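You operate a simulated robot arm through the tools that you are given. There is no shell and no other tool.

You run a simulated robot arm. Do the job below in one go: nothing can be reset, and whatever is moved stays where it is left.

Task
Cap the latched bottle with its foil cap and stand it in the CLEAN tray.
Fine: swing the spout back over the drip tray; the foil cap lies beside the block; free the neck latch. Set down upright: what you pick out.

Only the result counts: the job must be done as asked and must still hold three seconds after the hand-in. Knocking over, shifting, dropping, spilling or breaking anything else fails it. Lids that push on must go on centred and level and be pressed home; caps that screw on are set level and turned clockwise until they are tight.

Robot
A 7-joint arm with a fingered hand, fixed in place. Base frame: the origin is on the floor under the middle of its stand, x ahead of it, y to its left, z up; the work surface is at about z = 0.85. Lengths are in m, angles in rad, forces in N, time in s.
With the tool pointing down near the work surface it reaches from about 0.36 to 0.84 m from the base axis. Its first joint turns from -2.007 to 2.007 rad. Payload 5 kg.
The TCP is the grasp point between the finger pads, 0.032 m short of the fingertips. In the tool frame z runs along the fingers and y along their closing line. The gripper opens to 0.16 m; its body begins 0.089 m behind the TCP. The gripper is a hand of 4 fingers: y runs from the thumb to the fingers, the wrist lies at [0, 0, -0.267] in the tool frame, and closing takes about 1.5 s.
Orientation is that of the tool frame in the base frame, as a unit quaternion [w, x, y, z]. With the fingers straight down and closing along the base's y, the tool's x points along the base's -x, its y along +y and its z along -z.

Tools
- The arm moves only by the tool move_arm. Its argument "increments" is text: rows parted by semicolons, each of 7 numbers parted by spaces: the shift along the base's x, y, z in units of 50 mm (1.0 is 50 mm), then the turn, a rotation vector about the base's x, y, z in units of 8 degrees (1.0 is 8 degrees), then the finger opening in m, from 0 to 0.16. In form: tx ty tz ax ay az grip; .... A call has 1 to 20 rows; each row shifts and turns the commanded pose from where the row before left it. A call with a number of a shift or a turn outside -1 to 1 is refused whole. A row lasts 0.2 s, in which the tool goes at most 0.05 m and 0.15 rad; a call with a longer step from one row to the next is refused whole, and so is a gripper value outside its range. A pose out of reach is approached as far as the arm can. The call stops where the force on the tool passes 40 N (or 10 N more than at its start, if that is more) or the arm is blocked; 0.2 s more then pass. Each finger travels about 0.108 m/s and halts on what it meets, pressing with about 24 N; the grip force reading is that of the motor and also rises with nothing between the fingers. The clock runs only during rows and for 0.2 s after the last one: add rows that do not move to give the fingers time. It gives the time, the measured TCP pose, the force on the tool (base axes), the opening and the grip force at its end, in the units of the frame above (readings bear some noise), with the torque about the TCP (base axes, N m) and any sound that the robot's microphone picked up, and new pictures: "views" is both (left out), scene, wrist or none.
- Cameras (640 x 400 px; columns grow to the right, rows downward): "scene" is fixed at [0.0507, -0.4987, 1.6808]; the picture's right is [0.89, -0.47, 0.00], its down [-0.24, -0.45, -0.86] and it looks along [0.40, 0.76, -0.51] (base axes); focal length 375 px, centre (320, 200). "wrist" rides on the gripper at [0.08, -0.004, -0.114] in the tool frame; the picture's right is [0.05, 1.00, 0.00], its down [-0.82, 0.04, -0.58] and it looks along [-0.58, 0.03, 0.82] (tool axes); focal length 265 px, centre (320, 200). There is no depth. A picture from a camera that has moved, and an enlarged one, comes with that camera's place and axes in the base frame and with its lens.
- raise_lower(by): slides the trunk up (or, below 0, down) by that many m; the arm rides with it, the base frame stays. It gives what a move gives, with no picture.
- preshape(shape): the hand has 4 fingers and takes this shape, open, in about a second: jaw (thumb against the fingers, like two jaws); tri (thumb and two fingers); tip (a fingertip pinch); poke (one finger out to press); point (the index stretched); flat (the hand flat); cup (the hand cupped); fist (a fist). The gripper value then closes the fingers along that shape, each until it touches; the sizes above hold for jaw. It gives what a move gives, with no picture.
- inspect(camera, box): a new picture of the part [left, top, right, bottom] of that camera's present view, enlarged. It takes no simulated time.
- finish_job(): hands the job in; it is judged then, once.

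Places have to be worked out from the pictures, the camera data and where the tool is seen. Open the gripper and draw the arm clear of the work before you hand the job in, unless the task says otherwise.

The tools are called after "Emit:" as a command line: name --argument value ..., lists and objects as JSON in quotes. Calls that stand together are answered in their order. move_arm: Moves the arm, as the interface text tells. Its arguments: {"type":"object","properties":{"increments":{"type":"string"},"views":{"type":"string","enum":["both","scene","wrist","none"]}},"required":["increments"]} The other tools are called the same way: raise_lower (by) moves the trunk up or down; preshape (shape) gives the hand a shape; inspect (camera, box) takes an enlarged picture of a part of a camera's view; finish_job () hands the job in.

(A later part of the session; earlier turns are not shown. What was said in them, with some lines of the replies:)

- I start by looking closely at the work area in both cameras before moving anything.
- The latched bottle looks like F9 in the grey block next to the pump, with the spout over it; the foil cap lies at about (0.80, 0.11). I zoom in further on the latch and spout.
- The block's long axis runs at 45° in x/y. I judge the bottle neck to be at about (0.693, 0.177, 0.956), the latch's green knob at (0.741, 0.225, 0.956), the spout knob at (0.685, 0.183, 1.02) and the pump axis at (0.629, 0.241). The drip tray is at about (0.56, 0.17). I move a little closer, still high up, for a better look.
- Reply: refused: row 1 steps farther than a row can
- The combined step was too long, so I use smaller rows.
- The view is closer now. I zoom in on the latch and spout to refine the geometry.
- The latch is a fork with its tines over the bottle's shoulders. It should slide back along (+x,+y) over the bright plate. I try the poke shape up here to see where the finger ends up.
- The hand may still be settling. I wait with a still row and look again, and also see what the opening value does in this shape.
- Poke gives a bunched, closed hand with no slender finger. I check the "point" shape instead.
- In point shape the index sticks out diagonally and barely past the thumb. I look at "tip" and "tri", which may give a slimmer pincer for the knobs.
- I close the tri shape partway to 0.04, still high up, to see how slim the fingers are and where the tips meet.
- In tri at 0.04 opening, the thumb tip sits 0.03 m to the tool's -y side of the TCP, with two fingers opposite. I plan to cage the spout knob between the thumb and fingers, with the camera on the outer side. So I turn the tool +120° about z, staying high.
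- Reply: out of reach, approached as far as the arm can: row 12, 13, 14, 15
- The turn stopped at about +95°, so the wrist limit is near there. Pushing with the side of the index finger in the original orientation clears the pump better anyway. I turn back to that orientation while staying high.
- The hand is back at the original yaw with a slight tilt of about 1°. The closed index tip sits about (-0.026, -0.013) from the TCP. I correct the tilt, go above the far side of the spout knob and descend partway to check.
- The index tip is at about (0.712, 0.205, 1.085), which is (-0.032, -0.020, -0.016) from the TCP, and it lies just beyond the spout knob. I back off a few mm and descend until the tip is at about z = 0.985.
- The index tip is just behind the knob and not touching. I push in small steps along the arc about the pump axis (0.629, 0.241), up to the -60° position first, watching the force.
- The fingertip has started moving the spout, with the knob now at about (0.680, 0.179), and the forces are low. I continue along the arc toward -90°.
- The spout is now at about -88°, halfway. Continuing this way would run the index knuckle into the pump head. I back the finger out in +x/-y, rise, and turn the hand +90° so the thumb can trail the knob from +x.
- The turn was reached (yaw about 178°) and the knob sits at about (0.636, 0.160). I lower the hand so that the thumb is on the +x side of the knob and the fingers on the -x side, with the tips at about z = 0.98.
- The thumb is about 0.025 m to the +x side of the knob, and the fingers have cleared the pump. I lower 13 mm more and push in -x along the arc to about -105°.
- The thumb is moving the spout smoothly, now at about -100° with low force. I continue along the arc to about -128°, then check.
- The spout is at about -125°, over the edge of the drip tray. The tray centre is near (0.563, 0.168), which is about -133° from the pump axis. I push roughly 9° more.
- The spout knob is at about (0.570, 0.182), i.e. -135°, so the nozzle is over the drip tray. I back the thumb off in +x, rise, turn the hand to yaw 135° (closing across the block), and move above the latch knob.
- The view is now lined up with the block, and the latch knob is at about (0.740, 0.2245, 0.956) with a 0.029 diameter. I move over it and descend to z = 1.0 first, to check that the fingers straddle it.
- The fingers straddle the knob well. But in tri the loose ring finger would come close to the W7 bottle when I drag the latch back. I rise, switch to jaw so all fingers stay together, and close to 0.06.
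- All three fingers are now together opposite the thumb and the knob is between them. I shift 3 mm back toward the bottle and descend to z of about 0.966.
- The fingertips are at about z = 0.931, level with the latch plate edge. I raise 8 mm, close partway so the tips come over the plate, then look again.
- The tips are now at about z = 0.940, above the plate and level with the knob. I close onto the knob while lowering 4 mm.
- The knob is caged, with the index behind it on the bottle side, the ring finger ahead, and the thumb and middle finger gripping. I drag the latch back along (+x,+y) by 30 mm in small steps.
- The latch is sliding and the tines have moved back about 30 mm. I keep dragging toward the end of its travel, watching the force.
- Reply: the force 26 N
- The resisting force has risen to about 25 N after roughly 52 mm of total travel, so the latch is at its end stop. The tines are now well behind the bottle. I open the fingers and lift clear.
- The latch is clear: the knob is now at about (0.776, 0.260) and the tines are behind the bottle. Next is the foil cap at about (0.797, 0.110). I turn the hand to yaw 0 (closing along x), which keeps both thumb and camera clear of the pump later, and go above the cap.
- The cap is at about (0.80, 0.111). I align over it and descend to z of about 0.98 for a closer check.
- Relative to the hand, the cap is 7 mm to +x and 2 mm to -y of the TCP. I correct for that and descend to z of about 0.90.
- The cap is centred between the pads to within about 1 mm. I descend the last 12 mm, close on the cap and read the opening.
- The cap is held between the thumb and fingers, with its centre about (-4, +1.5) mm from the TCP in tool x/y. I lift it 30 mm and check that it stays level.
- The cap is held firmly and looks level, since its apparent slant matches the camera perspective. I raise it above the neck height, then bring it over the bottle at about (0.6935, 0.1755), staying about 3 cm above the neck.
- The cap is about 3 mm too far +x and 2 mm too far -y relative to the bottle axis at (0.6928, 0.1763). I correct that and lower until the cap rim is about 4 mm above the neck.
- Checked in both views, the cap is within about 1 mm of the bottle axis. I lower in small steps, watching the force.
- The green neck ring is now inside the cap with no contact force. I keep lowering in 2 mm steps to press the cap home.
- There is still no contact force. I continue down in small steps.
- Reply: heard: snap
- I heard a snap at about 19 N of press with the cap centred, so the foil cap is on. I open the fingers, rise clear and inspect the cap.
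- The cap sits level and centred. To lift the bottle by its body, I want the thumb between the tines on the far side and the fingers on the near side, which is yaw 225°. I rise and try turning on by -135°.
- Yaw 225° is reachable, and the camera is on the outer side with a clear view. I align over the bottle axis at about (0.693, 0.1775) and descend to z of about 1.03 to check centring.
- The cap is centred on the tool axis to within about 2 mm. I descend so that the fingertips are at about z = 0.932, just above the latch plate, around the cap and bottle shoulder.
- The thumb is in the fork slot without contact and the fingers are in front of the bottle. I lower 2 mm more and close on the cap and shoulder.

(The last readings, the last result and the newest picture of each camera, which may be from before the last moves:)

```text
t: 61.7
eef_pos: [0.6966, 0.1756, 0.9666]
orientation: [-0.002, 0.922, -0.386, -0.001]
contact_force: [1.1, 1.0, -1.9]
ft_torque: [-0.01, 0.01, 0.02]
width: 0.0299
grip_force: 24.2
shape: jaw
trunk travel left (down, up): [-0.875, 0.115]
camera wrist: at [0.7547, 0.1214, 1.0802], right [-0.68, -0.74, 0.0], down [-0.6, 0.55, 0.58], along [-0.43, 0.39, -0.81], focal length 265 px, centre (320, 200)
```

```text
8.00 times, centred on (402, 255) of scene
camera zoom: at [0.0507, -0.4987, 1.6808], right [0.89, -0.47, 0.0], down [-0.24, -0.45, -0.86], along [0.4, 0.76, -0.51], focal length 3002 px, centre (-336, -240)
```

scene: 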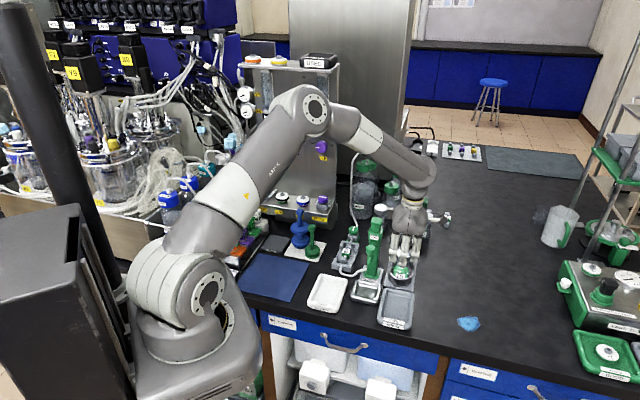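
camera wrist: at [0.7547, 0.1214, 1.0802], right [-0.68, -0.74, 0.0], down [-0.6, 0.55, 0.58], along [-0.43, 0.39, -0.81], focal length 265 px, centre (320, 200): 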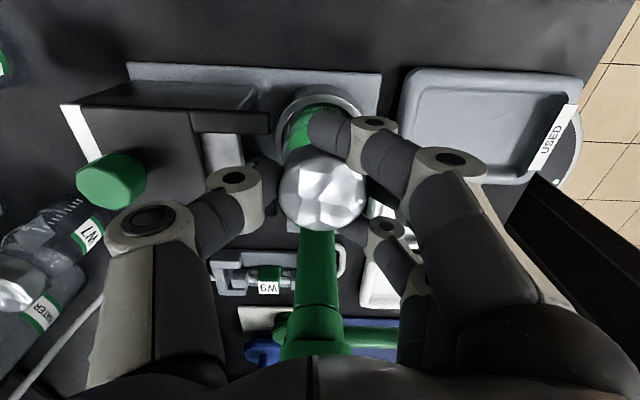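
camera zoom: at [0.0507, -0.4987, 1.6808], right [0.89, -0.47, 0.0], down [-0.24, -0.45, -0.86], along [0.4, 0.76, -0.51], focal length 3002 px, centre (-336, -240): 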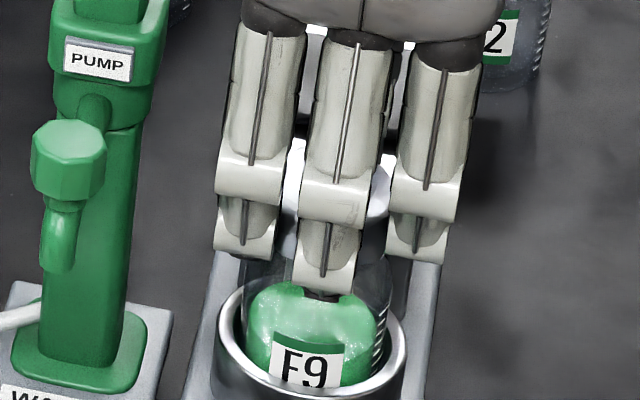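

The grip is firm, with the middle finger in front, the thumb behind and the index and ring wrapped around. I do a gentle 10 mm test lift and read the load.

Emit:
move_arm --increments "0 0 0.04 0 0 0 0.03; 0 0 0.04 0 0 0 0.03; 0 0 0.06 0 0 0 0.03; 0 0 0.06 0 0 0 0.03; 0 0 0 0 0 0 0.03" --views "both"

Emit:
inspect --camera "scene" --box '[370, 230, 434, 280]'

Emit:
inspect --camera "wrist" --box '[160, 80, 480, 280]'

```text
t: 62.9
eef_pos: [0.6959, 0.1763, 0.9775]
orientation: [-0.001, 0.922, -0.387, -0.001]
contact_force: [0.1, -0.8, -1.9]
ft_torque: [0.0, 0.0, -0.04]
width: 0.0301
grip_force: 23.9
shape: jaw
trunk travel left (down, up): [-0.875, 0.115]
camera wrist: at [0.7547, 0.1212, 1.0906], right [-0.68, -0.74, 0.0], down [-0.6, 0.55, 0.58], along [-0.43, 0.39, -0.81], focal length 265 px, centre (320, 200)
```

scene: 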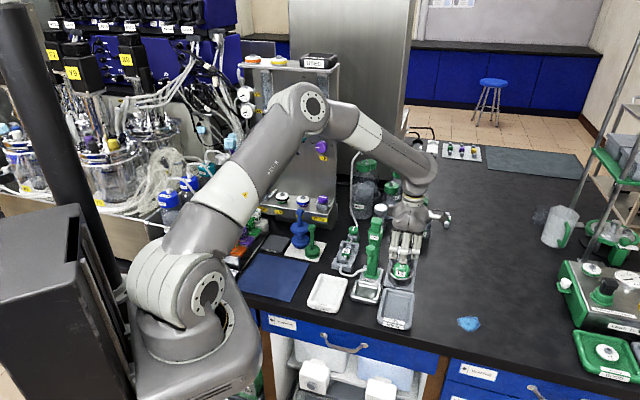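
wrist: 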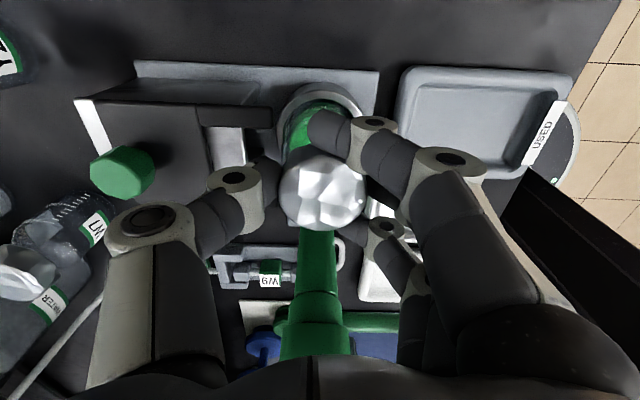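

```text
8.00 times, centred on (402, 255) of scene
camera zoom: at [0.0507, -0.4987, 1.6808], right [0.89, -0.47, 0.0], down [-0.24, -0.45, -0.86], along [0.4, 0.76, -0.51], focal length 3002 px, centre (-336, -240)
```

zoom: 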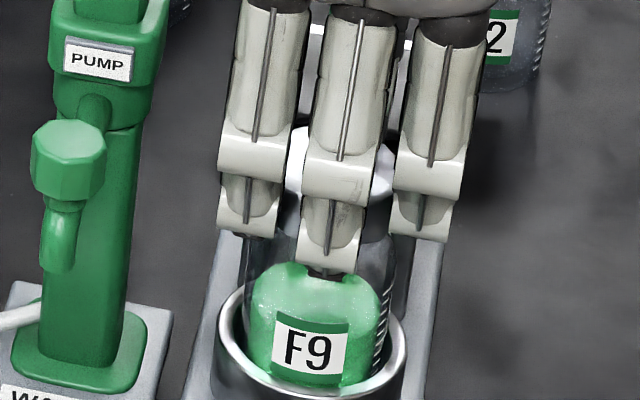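

```text
2.00 times, centred on (320, 180) of wrist
camera zoom: at [0.7547, 0.1212, 1.0906], right [-0.68, -0.74, 0.0], down [-0.6, 0.55, 0.58], along [-0.43, 0.39, -0.81], focal length 531 px, centre (320, 240)
```

zoom: 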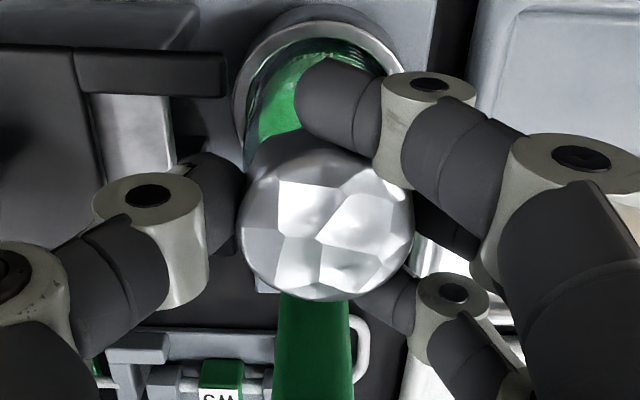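

The bottle comes up with the cap: the load is about 1.9 N, and the F9 label has risen with no slip. I lift it straight up out of the cup.

Emit:
move_arm --increments "0 0 0.15 0 0 0 0.03; 0 0 0.25 0 0 0 0.03; 0 0 0.3 0 0 0 0.03; 0 0 0.3 0 0 0 0.03; 0 0 0.3 0 0 0 0.03; 0 0 0.3 0 0 0 0.03; 0 0 0.3 0 0 0 0.03; 0 0 0.2 0 0 0 0.03; 0 0 0 0 0 0 0.03" --views "both"

Emit:
inspect --camera "scene" --box '[350, 190, 446, 280]'

```text
t: 64.9
eef_pos: [0.6966, 0.1749, 1.0816]
orientation: [-0.001, 0.923, -0.386, -0.001]
contact_force: [-0.8, -0.4, -2.7]
ft_torque: [0.02, 0.0, -0.03]
width: 0.0298
grip_force: 24.1
shape: jaw
trunk travel left (down, up): [-0.875, 0.115]
camera wrist: at [0.7551, 0.1207, 1.1957], right [-0.68, -0.74, 0.0], down [-0.6, 0.55, 0.58], along [-0.43, 0.39, -0.81], focal length 265 px, centre (320, 200)
```

scene: 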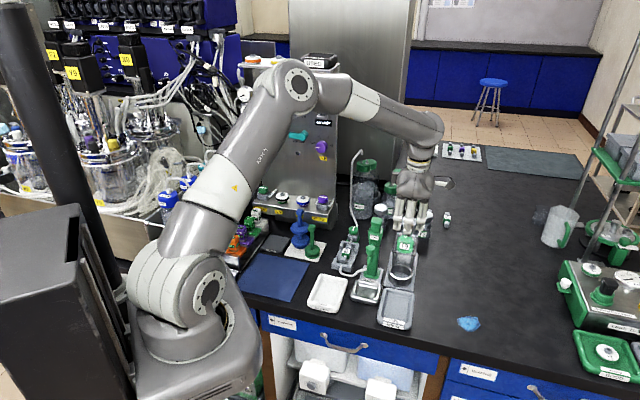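
wrist: 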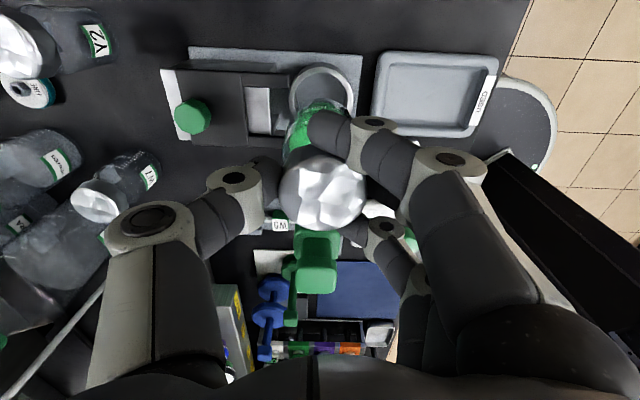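

```text
4.44 times, centred on (398, 235) of scene
camera zoom: at [0.0507, -0.4987, 1.6808], right [0.89, -0.47, 0.0], down [-0.24, -0.45, -0.86], along [0.4, 0.76, -0.51], focal length 1668 px, centre (-27, 44)
```

zoom: 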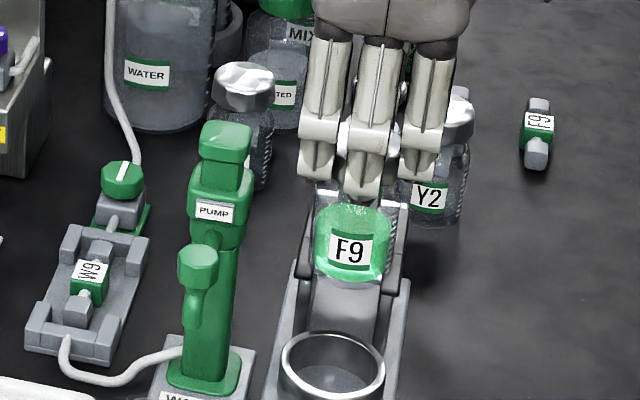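

The bottle hangs upright with its base at about z = 0.97, clear of everything. I carry it around the front: first toward -y, then toward -x, turning the hand back 45° on the way.

Emit:
move_arm --increments "-0.08 -0.25 0 0 0 0 0.03; -0.14 -0.45 0 0 0 0 0.03; -0.15 -0.46 0 0 0 0 0.03; -0.15 -0.46 0 0 0 0 0.03; -0.15 -0.46 0 0 0 0 0.03; -0.2 -0.2 0 0 0 0.5 0.03; -0.4 0 0 0 0 0.8 0.03; -0.46 0 0 0 0 0.8 0.03; -0.46 0 0 0 0 0.8 0.03; -0.46 0 0 0 0 0.8 0.03; -0.46 0 0 0 0 0.8 0.03; -0.46 0 0 0 0 0.8 0.03; -0.3 0 0 0 0 0.4 0.03; 0 0 0 0 0 0 0.03" --views "both"

Emit:
inspect --camera "scene" --box '[290, 200, 450, 320]'

```text
t: 67.9
eef_pos: [0.5012, 0.0601, 1.0815]
orientation: [-0.001, 1.0, 0.002, -0.002]
contact_force: [0.1, 0.0, -2.8]
ft_torque: [0.0, 0.01, 0.0]
width: 0.0298
grip_force: 24.1
shape: jaw
trunk travel left (down, up): [-0.875, 0.115]
camera wrist: at [0.5811, 0.0653, 1.195], right [0.06, -1.0, 0.0], down [-0.81, -0.05, 0.58], along [-0.58, -0.03, -0.81], focal length 265 px, centre (320, 200)
```

scene: 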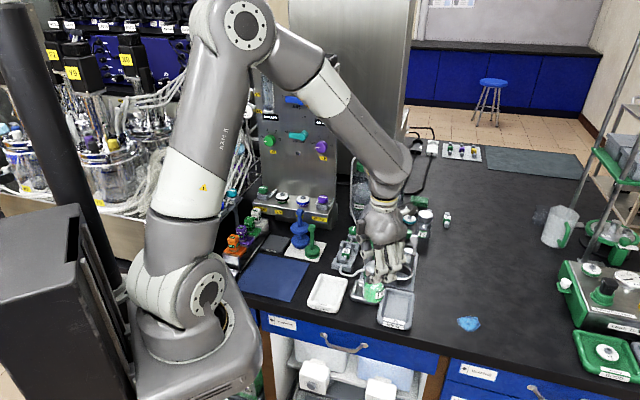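
wrist: 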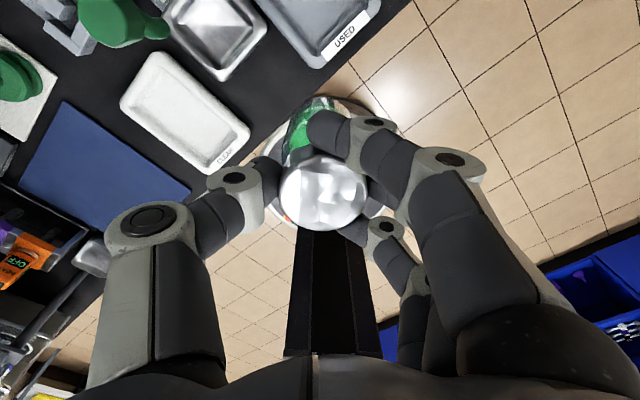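

```text
3.33 times, centred on (370, 260) of scene
camera zoom: at [0.0507, -0.4987, 1.6808], right [0.89, -0.47, 0.0], down [-0.24, -0.45, -0.86], along [0.4, 0.76, -0.51], focal length 1251 px, centre (153, 0)
```

zoom: 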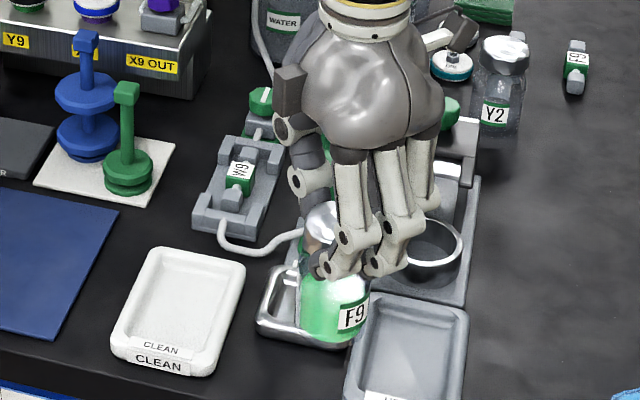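

The bottle is in front of the trays, still upright and with a stable load. I zoom in on the CLEAN tray to place it accurately.

Emit:
inspect --camera "scene" --box '[296, 264, 376, 324]'

Emit:
inspect --camera "wrist" --box '[100, 30, 292, 190]'

```text
6.67 times, centred on (336, 294) of scene
camera zoom: at [0.0507, -0.4987, 1.6808], right [0.89, -0.47, 0.0], down [-0.24, -0.45, -0.86], along [0.4, 0.76, -0.51], focal length 2502 px, centre (213, -427)
```

zoom: 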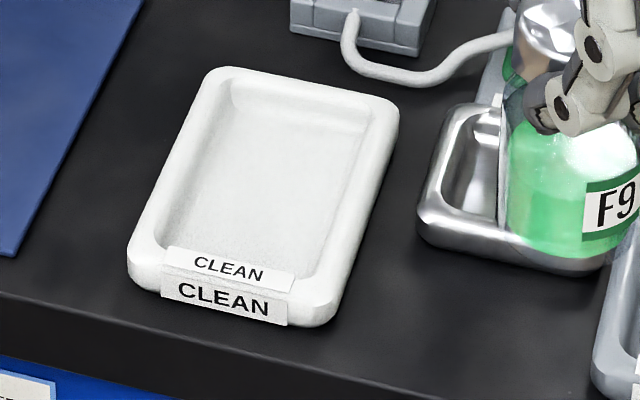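

```text
2.50 times, centred on (196, 110) of wrist
camera zoom: at [0.5811, 0.0653, 1.195], right [0.06, -1.0, 0.0], down [-0.81, -0.05, 0.58], along [-0.58, -0.03, -0.81], focal length 664 px, centre (630, 425)
```

zoom: 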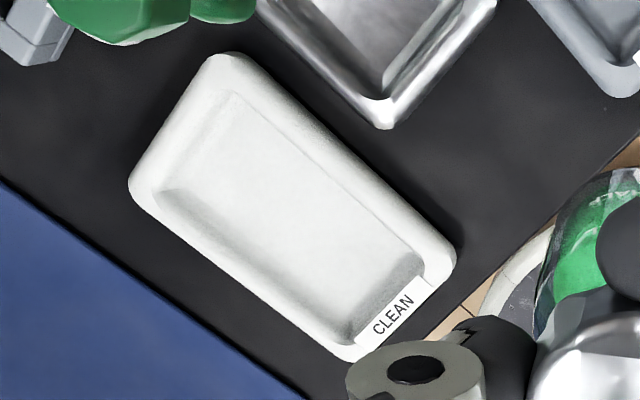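

From the wrist view the CLEAN tray floor measures about 0.064 x 0.106 m, is set at 45°, and is centred at about (0.456, 0.2335). I carry the bottle over it at the present height.

Emit:
move_arm --increments "-0.1 0.2 0 0 0 0 0.03; -0.11 0.43 0 0 0 0 0.03; -0.11 0.44 0 0 0 0 0.03; -0.11 0.44 0 0 0 0 0.03; -0.11 0.44 0 0 0 0 0.03; -0.11 0.44 0 0 0 0 0.03; -0.11 0.44 0 0 0 0 0.03; -0.1 0.4 0 0 0 0 0.03; 0 0.23 0 0 0 0 0.03; 0 0 0 0 0 0 0.03" --views "both"

Emit:
inspect --camera "scene" --box '[290, 230, 386, 310]'

Emit:
inspect --camera "wrist" --box '[160, 40, 480, 240]'

```text
t: 70.1
eef_pos: [0.4579, 0.2382, 1.0825]
orientation: [-0.001, 1.0, 0.0, -0.002]
contact_force: [-0.6, -0.3, -1.2]
ft_torque: [0.01, -0.01, -0.01]
width: 0.0299
grip_force: 23.9
shape: jaw
trunk travel left (down, up): [-0.875, 0.115]
camera wrist: at [0.5385, 0.2412, 1.1948], right [0.05, -1.0, 0.0], down [-0.81, -0.04, 0.58], along [-0.58, -0.03, -0.81], focal length 265 px, centre (320, 200)
```

scene: 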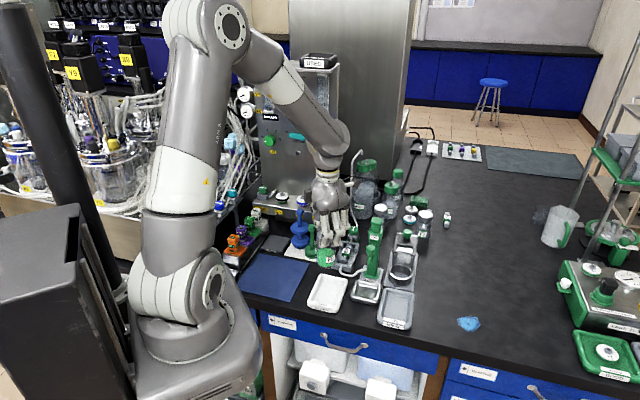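
wrist: 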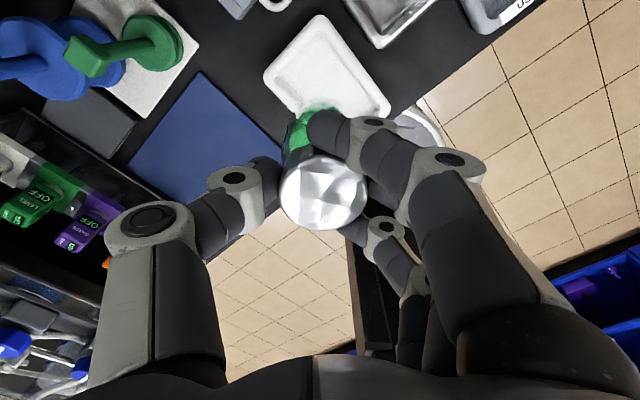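

```text
5.00 times, centred on (338, 270) of scene
camera zoom: at [0.0507, -0.4987, 1.6808], right [0.89, -0.47, 0.0], down [-0.24, -0.45, -0.86], along [0.4, 0.76, -0.51], focal length 1876 px, centre (230, -150)
```

zoom: 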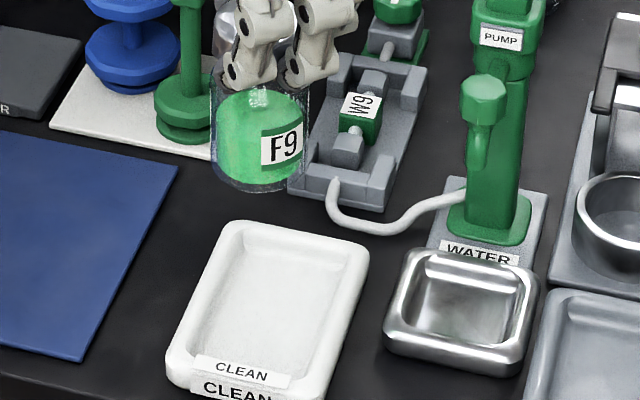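

```text
2.00 times, centred on (320, 140) of wrist
camera zoom: at [0.5385, 0.2412, 1.1948], right [0.05, -1.0, 0.0], down [-0.81, -0.04, 0.58], along [-0.58, -0.03, -0.81], focal length 531 px, centre (320, 320)
```

zoom: 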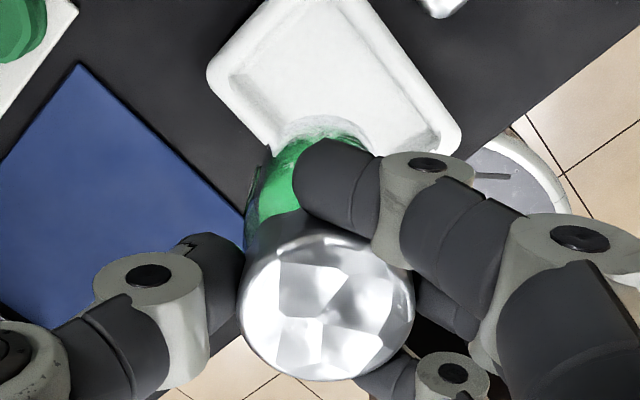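

The bottle's base is at about z = 0.975. Comparing both cameras puts the tray centre at about (0.462, 0.229). I shift there and lower until the base is about 1.5 cm above the tray rim, then check again.

Emit:
move_arm --increments "0.12 -0.18 0 0 0 0 0.03; 0 0 -0.4 0 0 0 0.03; 0 0 -0.4 0 0 0 0.03; 0 0 -0.4 0 0 0 0.03; 0 0 -0.4 0 0 0 0.03; 0 0 -0.2 0 0 0 0.03; 0 0 0 0 0 0 0.03" --views "both"

Emit:
inspect --camera "scene" --box '[290, 250, 370, 310]'

Emit:
inspect --camera "wrist" --box '[160, 0, 480, 200]'

```text
t: 71.7
eef_pos: [0.4641, 0.2245, 0.9916]
orientation: [-0.001, 1.0, 0.001, -0.002]
contact_force: [-0.3, 0.1, -1.3]
ft_torque: [0.02, 0.01, 0.01]
width: 0.0298
grip_force: 24.1
shape: jaw
trunk travel left (down, up): [-0.875, 0.115]
camera wrist: at [0.5442, 0.2291, 1.1051], right [0.05, -1.0, 0.0], down [-0.81, -0.05, 0.58], along [-0.58, -0.03, -0.81], focal length 265 px, centre (320, 200)
```

scene: 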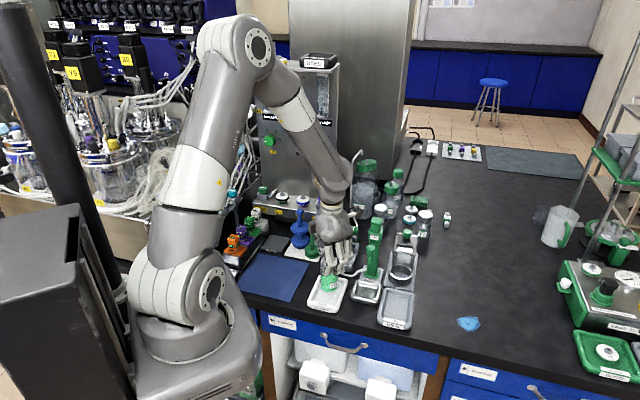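
wrist: 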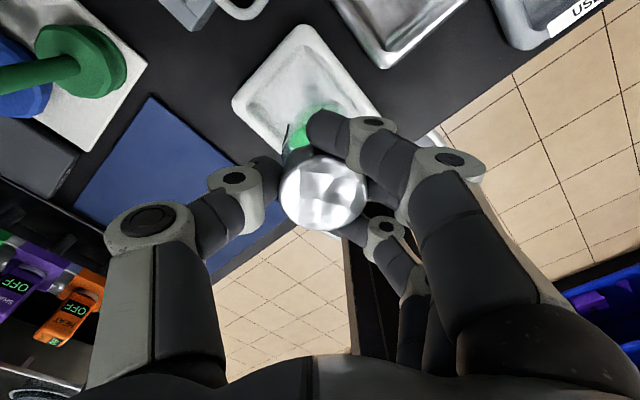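

```text
6.67 times, centred on (330, 280) of scene
camera zoom: at [0.0507, -0.4987, 1.6808], right [0.89, -0.47, 0.0], down [-0.24, -0.45, -0.86], along [0.4, 0.76, -0.51], focal length 2502 px, centre (253, -333)
```

zoom: 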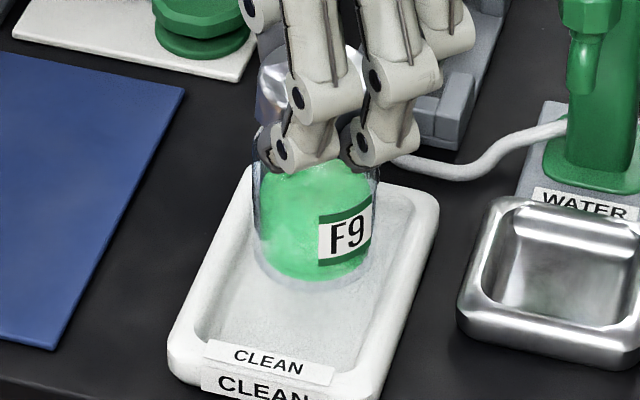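

```text
2.00 times, centred on (320, 100) of wrist
camera zoom: at [0.5442, 0.2291, 1.1051], right [0.05, -1.0, 0.0], down [-0.81, -0.05, 0.58], along [-0.58, -0.03, -0.81], focal length 531 px, centre (320, 400)
```

zoom: 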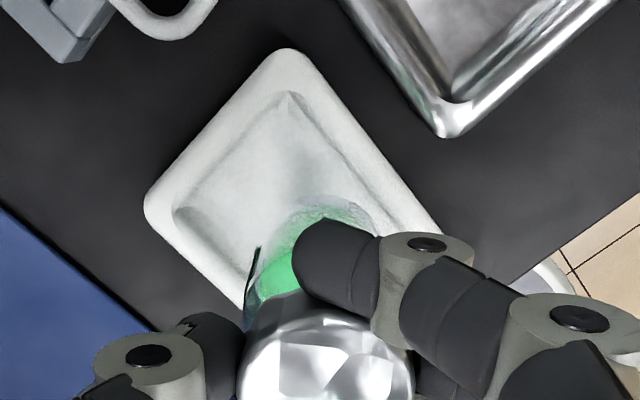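

The bottle hangs just over the tray. I zoom in to judge its base against the tray floor before setting down.

Emit:
inspect --camera "wrist" --box '[220, 20, 396, 130]'

Emit:
inspect --camera "scene" --box '[304, 266, 360, 316]'

```text
3.64 times, centred on (308, 75) of wrist
camera zoom: at [0.5442, 0.2291, 1.1051], right [0.05, -1.0, 0.0], down [-0.81, -0.05, 0.58], along [-0.58, -0.03, -0.81], focal length 965 px, centre (364, 654)
```

zoom: 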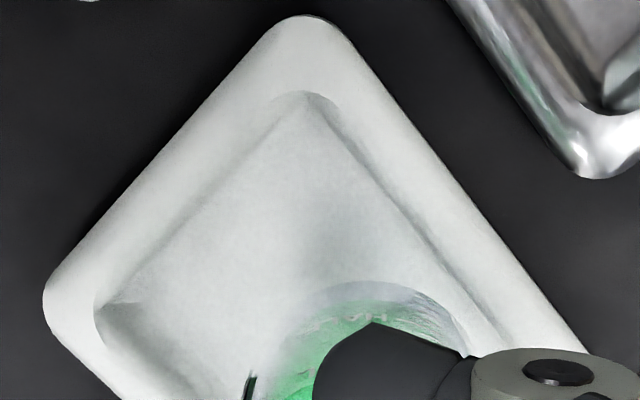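

```text
8.00 times, centred on (332, 291) of scene
camera zoom: at [0.0507, -0.4987, 1.6808], right [0.89, -0.47, 0.0], down [-0.24, -0.45, -0.86], along [0.4, 0.76, -0.51], focal length 3002 px, centre (224, -528)
```

zoom: 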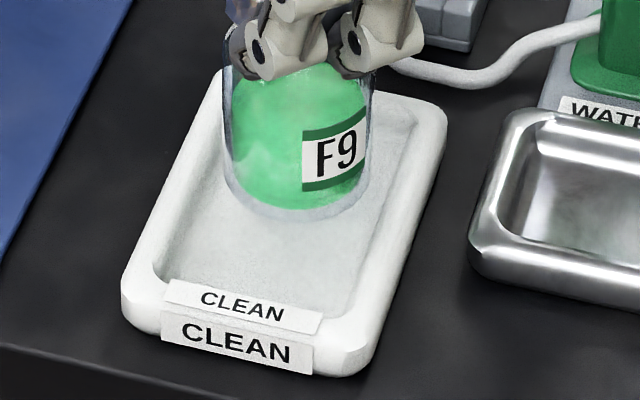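

Both views show the bottle about 7 mm too far toward the tray's right long wall, while along the tray it is fine. I shift by (-5, +5) mm and recheck.

Emit:
move_arm --increments "-0.106 0.106 0 0 0 0 0.03; 0 0 0 0 0 0 0.03; 0 0 0 0 0 0 0.03" --views "none"

Emit:
inspect --camera "wrist" --box '[220, 20, 396, 130]'

Emit:
inspect --camera "scene" --box '[304, 266, 360, 316]'

```text
t: 72.5
eef_pos: [0.4587, 0.2313, 0.991]
orientation: [0.0, 1.0, 0.002, -0.002]
contact_force: [-0.2, 0.5, -2.5]
ft_torque: [0.06, 0.02, 0.0]
width: 0.0294
grip_force: 23.8
shape: jaw
trunk travel left (down, up): [-0.875, 0.115]
```

```text
3.64 times, centred on (308, 75) of wrist
camera zoom: at [0.5394, 0.2353, 1.1052], right [0.05, -1.0, 0.0], down [-0.81, -0.04, 0.58], along [-0.58, -0.03, -0.81], focal length 965 px, centre (364, 654)
```

zoom: 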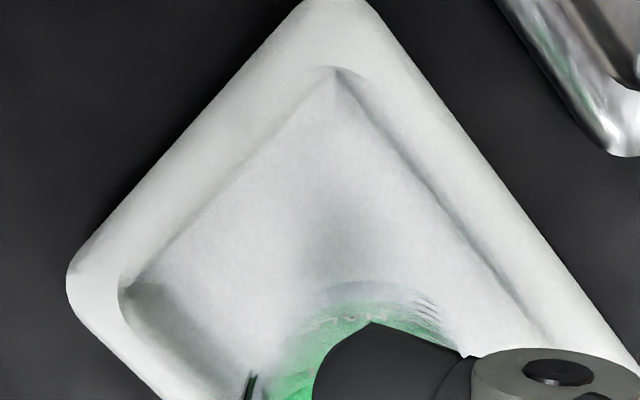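

```text
8.00 times, centred on (332, 291) of scene
camera zoom: at [0.0507, -0.4987, 1.6808], right [0.89, -0.47, 0.0], down [-0.24, -0.45, -0.86], along [0.4, 0.76, -0.51], focal length 3002 px, centre (224, -528)
```

zoom: 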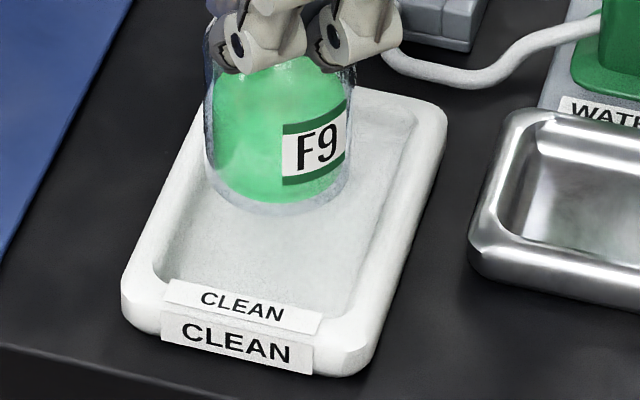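

The bottle is now centred on the tray floor in both views. I lower it slowly, watching for the load to vanish at touchdown.

Emit:
move_arm --increments "0 0 -0.1 0 0 0 0.03; 0 0 -0.1 0 0 0 0.03; 0 0 -0.1 0 0 0 0.03; 0 0 -0.08 0 0 0 0.03; 0 0 0 0 0 0 0.03" --views "none"

Emit:
inspect --camera "scene" --box '[304, 266, 360, 316]'

```text
t: 73.7
eef_pos: [0.4596, 0.2304, 0.9713]
orientation: [-0.001, 1.0, 0.002, -0.001]
contact_force: [0.6, 0.1, -1.4]
ft_torque: [0.0, -0.03, 0.01]
width: 0.0296
grip_force: 23.7
shape: jaw
trunk travel left (down, up): [-0.875, 0.115]
```

```text
8.00 times, centred on (332, 291) of scene
camera zoom: at [0.0507, -0.4987, 1.6808], right [0.89, -0.47, 0.0], down [-0.24, -0.45, -0.86], along [0.4, 0.76, -0.51], focal length 3002 px, centre (224, -528)
```

zoom: 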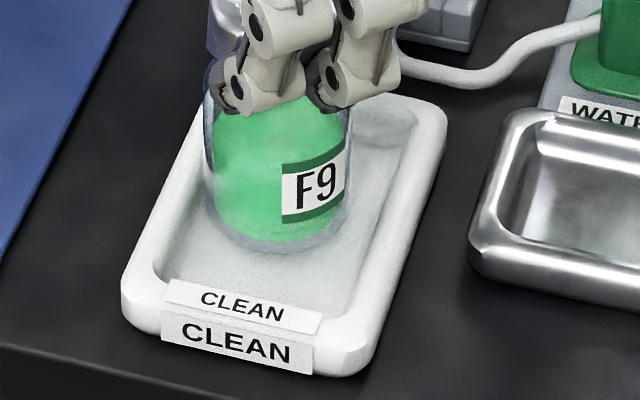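

It is still hanging, 1 to 2 cm from contact at most. I continue down in 1.5 mm steps.

Emit:
move_arm --increments "0 0 -0.03 0 0 0 0.03; 0 0 -0.03 0 0 0 0.03; 0 0 -0.03 0 0 0 0.03" --views "none"

```text
t: 74.5
eef_pos: [0.4601, 0.2315, 0.9693]
orientation: [-0.001, 1.0, 0.002, -0.001]
contact_force: [0.7, 0.1, -1.6]
ft_torque: [0.0, 0.0, -0.02]
width: 0.0295
grip_force: 24.2
shape: jaw
trunk travel left (down, up): [-0.875, 0.115]
```

There is no contact yet, so I keep lowering carefully.

Emit:
move_arm --increments "0 0 -0.03 0 0 0 0.03; 0 0 -0.03 0 0 0 0.03; 0 0 0 0 0 0 0.03" --views "none"

```text
t: 75.3
eef_pos: [0.4603, 0.2301, 0.9662]
orientation: [-0.001, 1.0, 0.001, 0.0]
contact_force: [2.0, 0.4, 9.5]
ft_torque: [-0.04, 0.02, 0.04]
width: 0.0298
grip_force: 23.8
shape: jaw
trunk travel left (down, up): [-0.875, 0.115]
```

Touchdown: the force is +9.5 N up. I ease off by about 1 mm and look before releasing.

Emit:
move_arm --increments "0 0 0.02 0 0 0 0.03; 0 0 0 0 0 0 0.03" --views "both"

Emit:
inspect --camera "scene" --box '[304, 256, 360, 306]'

Emit:
inspect --camera "wrist" --box '[160, 20, 480, 220]'

```text
t: 75.9
eef_pos: [0.4587, 0.2308, 0.9666]
orientation: [-0.001, 1.0, 0.001, -0.001]
contact_force: [1.0, 0.0, 4.8]
ft_torque: [0.03, -0.03, 0.03]
width: 0.0299
grip_force: 24.1
shape: jaw
trunk travel left (down, up): [-0.875, 0.115]
camera wrist: at [0.5392, 0.2352, 1.0798], right [0.05, -1.0, 0.0], down [-0.81, -0.04, 0.58], along [-0.58, -0.03, -0.81], focal length 265 px, centre (320, 200)
```

scene: 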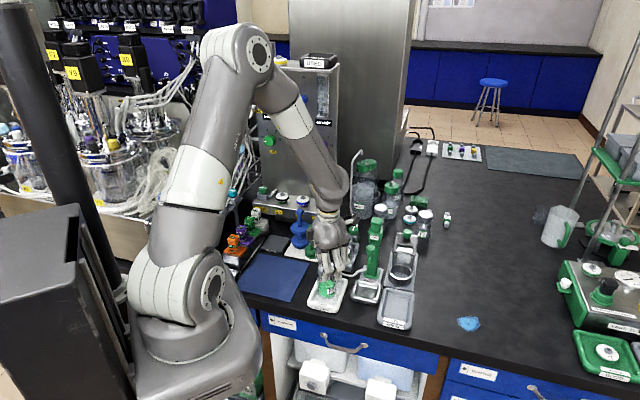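
wrist: 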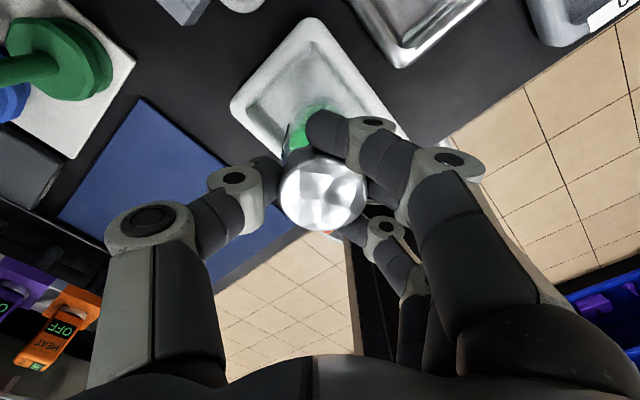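

```text
8.00 times, centred on (332, 281) of scene
camera zoom: at [0.0507, -0.4987, 1.6808], right [0.89, -0.47, 0.0], down [-0.24, -0.45, -0.86], along [0.4, 0.76, -0.51], focal length 3002 px, centre (224, -448)
```

zoom: 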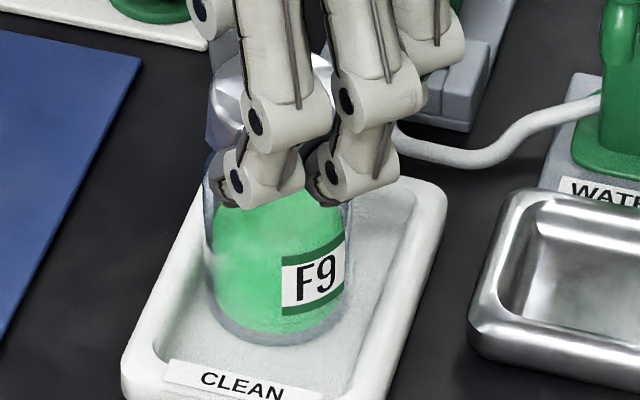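

```text
2.00 times, centred on (320, 120) of wrist
camera zoom: at [0.5392, 0.2352, 1.0798], right [0.05, -1.0, 0.0], down [-0.81, -0.04, 0.58], along [-0.58, -0.03, -0.81], focal length 531 px, centre (320, 360)
```

zoom: 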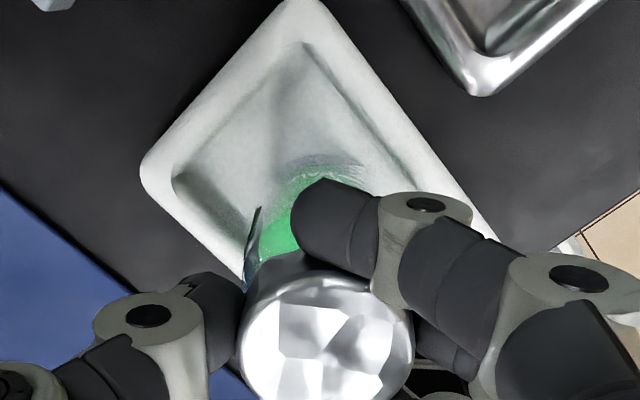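

The bottle stands upright on the tray floor with a light 5 N press remaining. I ease off another half millimetre and open the fingers gradually.

Emit:
move_arm --increments "0 0 0.012 0 0 0 0.032; 0 0 0 0 0 0 0.036; 0 0 0 0 0 0 0.042; 0 0 0 0 0 0 0.05; 0 0 0 0 0 0 0.06; 0 0 0 0 0 0 0.07; 0 0 0 0 0 0 0.08; 0 0 0 0 0 0 0.08" --views "both"

Emit:
inspect --camera "scene" --box '[304, 256, 360, 306]'

Emit:
inspect --camera "wrist" --box '[160, 40, 480, 240]'

```text
t: 77.7
eef_pos: [0.4598, 0.2302, 0.9669]
orientation: [0.0, 1.0, 0.002, -0.002]
contact_force: [-0.5, -0.4, -0.2]
ft_torque: [-0.02, -0.01, -0.01]
width: 0.0791
grip_force: 0.0
shape: jaw
trunk travel left (down, up): [-0.875, 0.115]
camera wrist: at [0.5397, 0.235, 1.0805], right [0.05, -1.0, 0.0], down [-0.81, -0.05, 0.58], along [-0.58, -0.03, -0.81], focal length 265 px, centre (320, 200)
```

scene: 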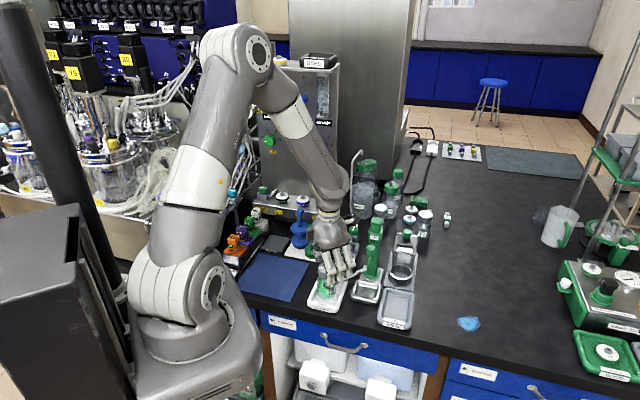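
wrist: 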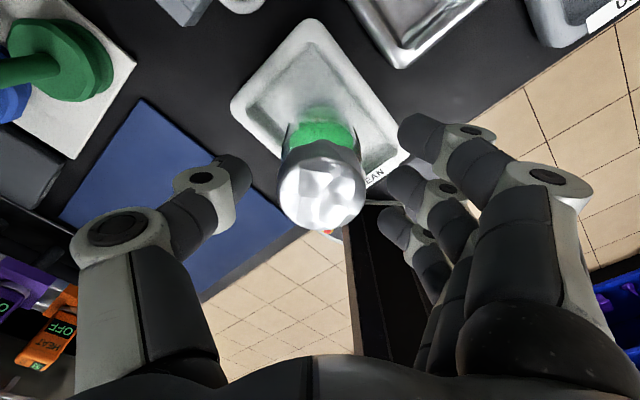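

```text
8.00 times, centred on (332, 281) of scene
camera zoom: at [0.0507, -0.4987, 1.6808], right [0.89, -0.47, 0.0], down [-0.24, -0.45, -0.86], along [0.4, 0.76, -0.51], focal length 3002 px, centre (224, -448)
```

zoom: 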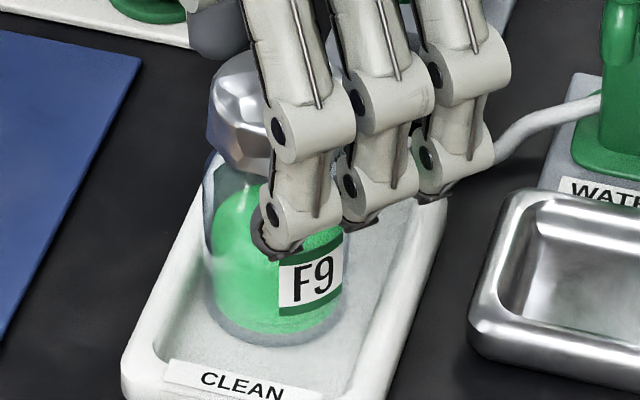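

```text
2.00 times, centred on (320, 140) of wrist
camera zoom: at [0.5397, 0.235, 1.0805], right [0.05, -1.0, 0.0], down [-0.81, -0.05, 0.58], along [-0.58, -0.03, -0.81], focal length 531 px, centre (320, 320)
```

zoom: 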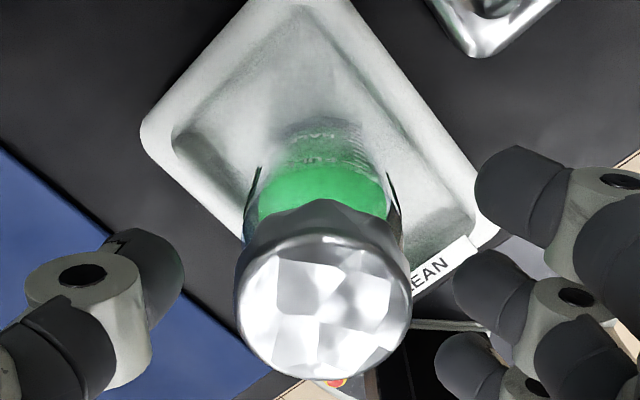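

The bottle stands free and upright in the tray. I raise the hand straight up and clear.

Emit:
move_arm --increments "0 0 0.3 0 0 0 0.09; 0 0 0.6 0 0 0 0.09; 0 0 0.9 0 0 0 0.09; 0 0 0.9 0 0 0 0.09; 0 0 0.9 0 0 0 0.09; 0 0 0.9 0 0 0 0.09; 0 0 0.5 0 0 0 0.09" --views "both"

Emit:
inspect --camera "scene" --box '[304, 250, 360, 300]'

Emit:
inspect --camera "scene" --box '[330, 200, 458, 320]'

Emit:
inspect --camera "wrist" --box '[240, 60, 400, 160]'

```text
t: 79.3
eef_pos: [0.4589, 0.2313, 1.2197]
orientation: [-0.001, 1.0, 0.001, -0.002]
contact_force: [-0.7, 0.8, -1.3]
ft_torque: [-0.02, -0.02, -0.01]
width: 0.0893
grip_force: 0.0
shape: jaw
trunk travel left (down, up): [-0.875, 0.115]
camera wrist: at [0.5397, 0.2353, 1.3326], right [0.05, -1.0, 0.0], down [-0.81, -0.04, 0.58], along [-0.58, -0.03, -0.81], focal length 265 px, centre (320, 200)
```

scene: 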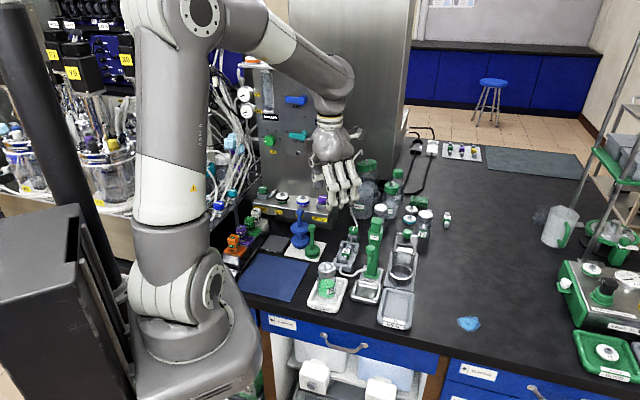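
wrist: 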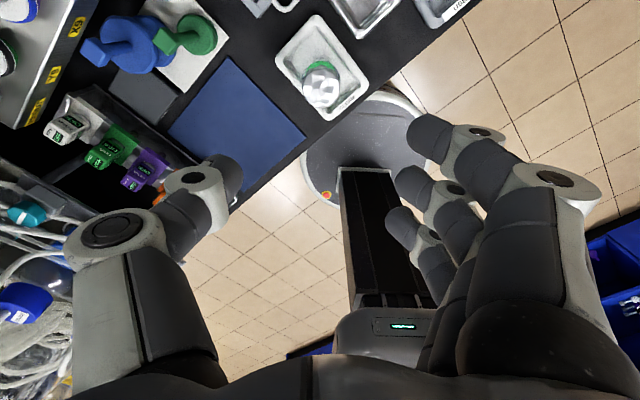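

```text
8.00 times, centred on (332, 275) of scene
camera zoom: at [0.0507, -0.4987, 1.6808], right [0.89, -0.47, 0.0], down [-0.24, -0.45, -0.86], along [0.4, 0.76, -0.51], focal length 3002 px, centre (224, -400)
```

zoom: 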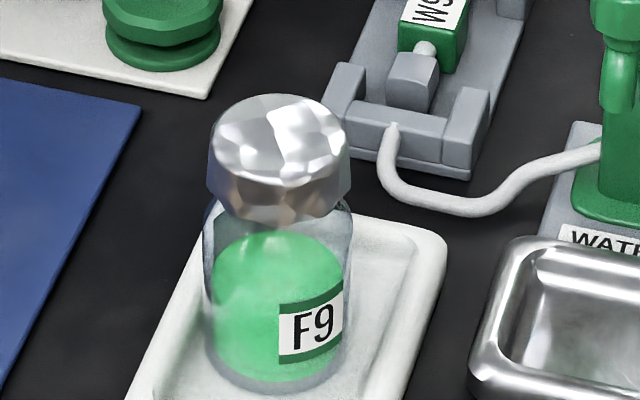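

```text
3.33 times, centred on (394, 260) of scene
camera zoom: at [0.0507, -0.4987, 1.6808], right [0.89, -0.47, 0.0], down [-0.24, -0.45, -0.86], along [0.4, 0.76, -0.51], focal length 1251 px, centre (73, 0)
```

zoom: 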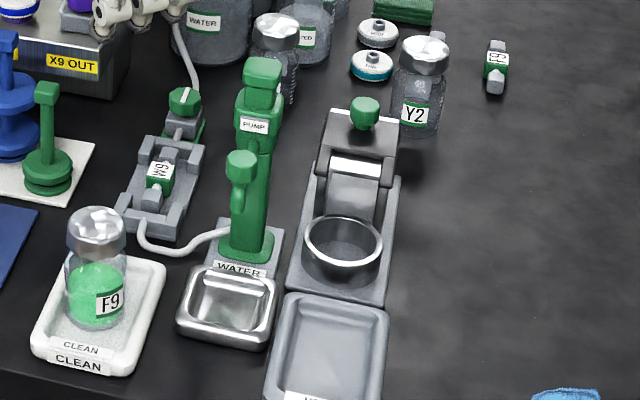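

```text
4.00 times, centred on (320, 110) of wrist
camera zoom: at [0.5397, 0.2353, 1.3326], right [0.05, -1.0, 0.0], down [-0.81, -0.04, 0.58], along [-0.58, -0.03, -0.81], focal length 1062 px, centre (320, 560)
```

zoom: 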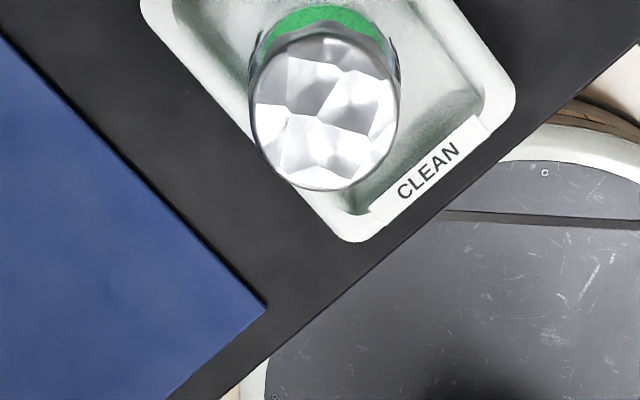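

The F9 bottle stands upright and capped in the CLEAN tray, the spout is over the drip tray, the latch is open and nothing else has moved. I open the hand fully, raise the arm further clear, and wait a moment to confirm stability.

Emit:
move_arm --increments "0 -0.3 0.7 0 0 0 0.12; 0 -0.3 0.7 0 0 0 0.16; 0 0 0 0 0 0 0.16; 0 0 0 0 0 0 0.16; 0 0 0 0 0 0 0.16" --views "scene"

Emit:
inspect --camera "scene" --box '[300, 200, 460, 320]'

Emit:
inspect --camera "scene" --box '[310, 220, 390, 310]'

```text
t: 80.5
eef_pos: [0.4598, 0.1991, 1.2865]
orientation: [-0.001, 1.0, 0.002, -0.001]
contact_force: [0.0, -0.8, -0.1]
ft_torque: [-0.01, 0.02, -0.01]
width: 0.16
grip_force: 0.0
shape: jaw
trunk travel left (down, up): [-0.875, 0.115]
```

scene: 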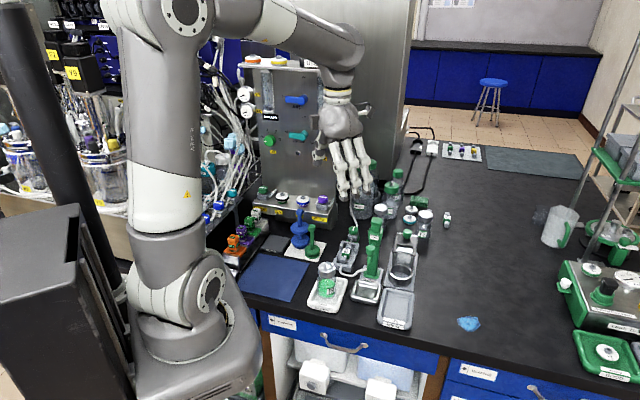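

```text
3.33 times, centred on (380, 260) of scene
camera zoom: at [0.0507, -0.4987, 1.6808], right [0.89, -0.47, 0.0], down [-0.24, -0.45, -0.86], along [0.4, 0.76, -0.51], focal length 1251 px, centre (120, 0)
```

zoom: 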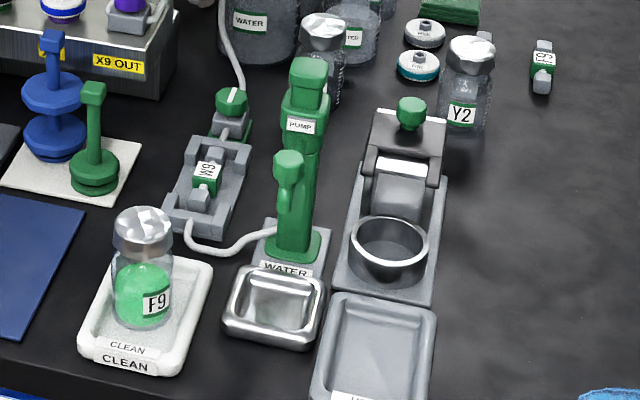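

```text
4.44 times, centred on (350, 265) of scene
camera zoom: at [0.0507, -0.4987, 1.6808], right [0.89, -0.47, 0.0], down [-0.24, -0.45, -0.86], along [0.4, 0.76, -0.51], focal length 1668 px, centre (187, -89)
```

zoom: 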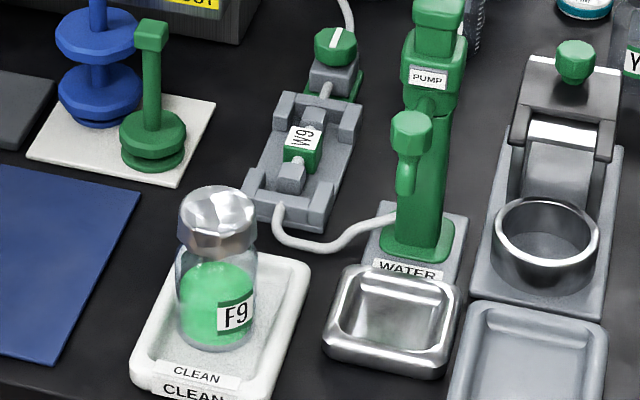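

The final views confirm it. F9 is capped, upright and stable in the CLEAN tray, the nozzle projects onto the middle of the drip tray, the latch is free, and the arm is clear with the hand open. I hand the job in.

Emit:
finish_job

```text
The job is handed in.
```

I capped the F9 bottle with its foil cap and stood it upright in the CLEAN tray. The job is handed in; I don't have the verdict on it.

- **Spout:** I swung it back over the drip tray. In the last picture the nozzle sits above the middle of that tray.
- **Latch:** I slid the neck latch back about 50 mm to its end stop, clear of the bottle, and left it open.
- **Cap:** I pressed it onto the neck centred and level, and heard a snap at about 19 N. I then lifted the bottle by the cap and shoulder, and it came up without slipping.
- **Placement:** The bottle touched down centred on the tray floor and stayed upright when I let go.
- **Surroundings:** The pictures show nothing else knocked over or shifted. The hand is open and the arm is clear of the work.
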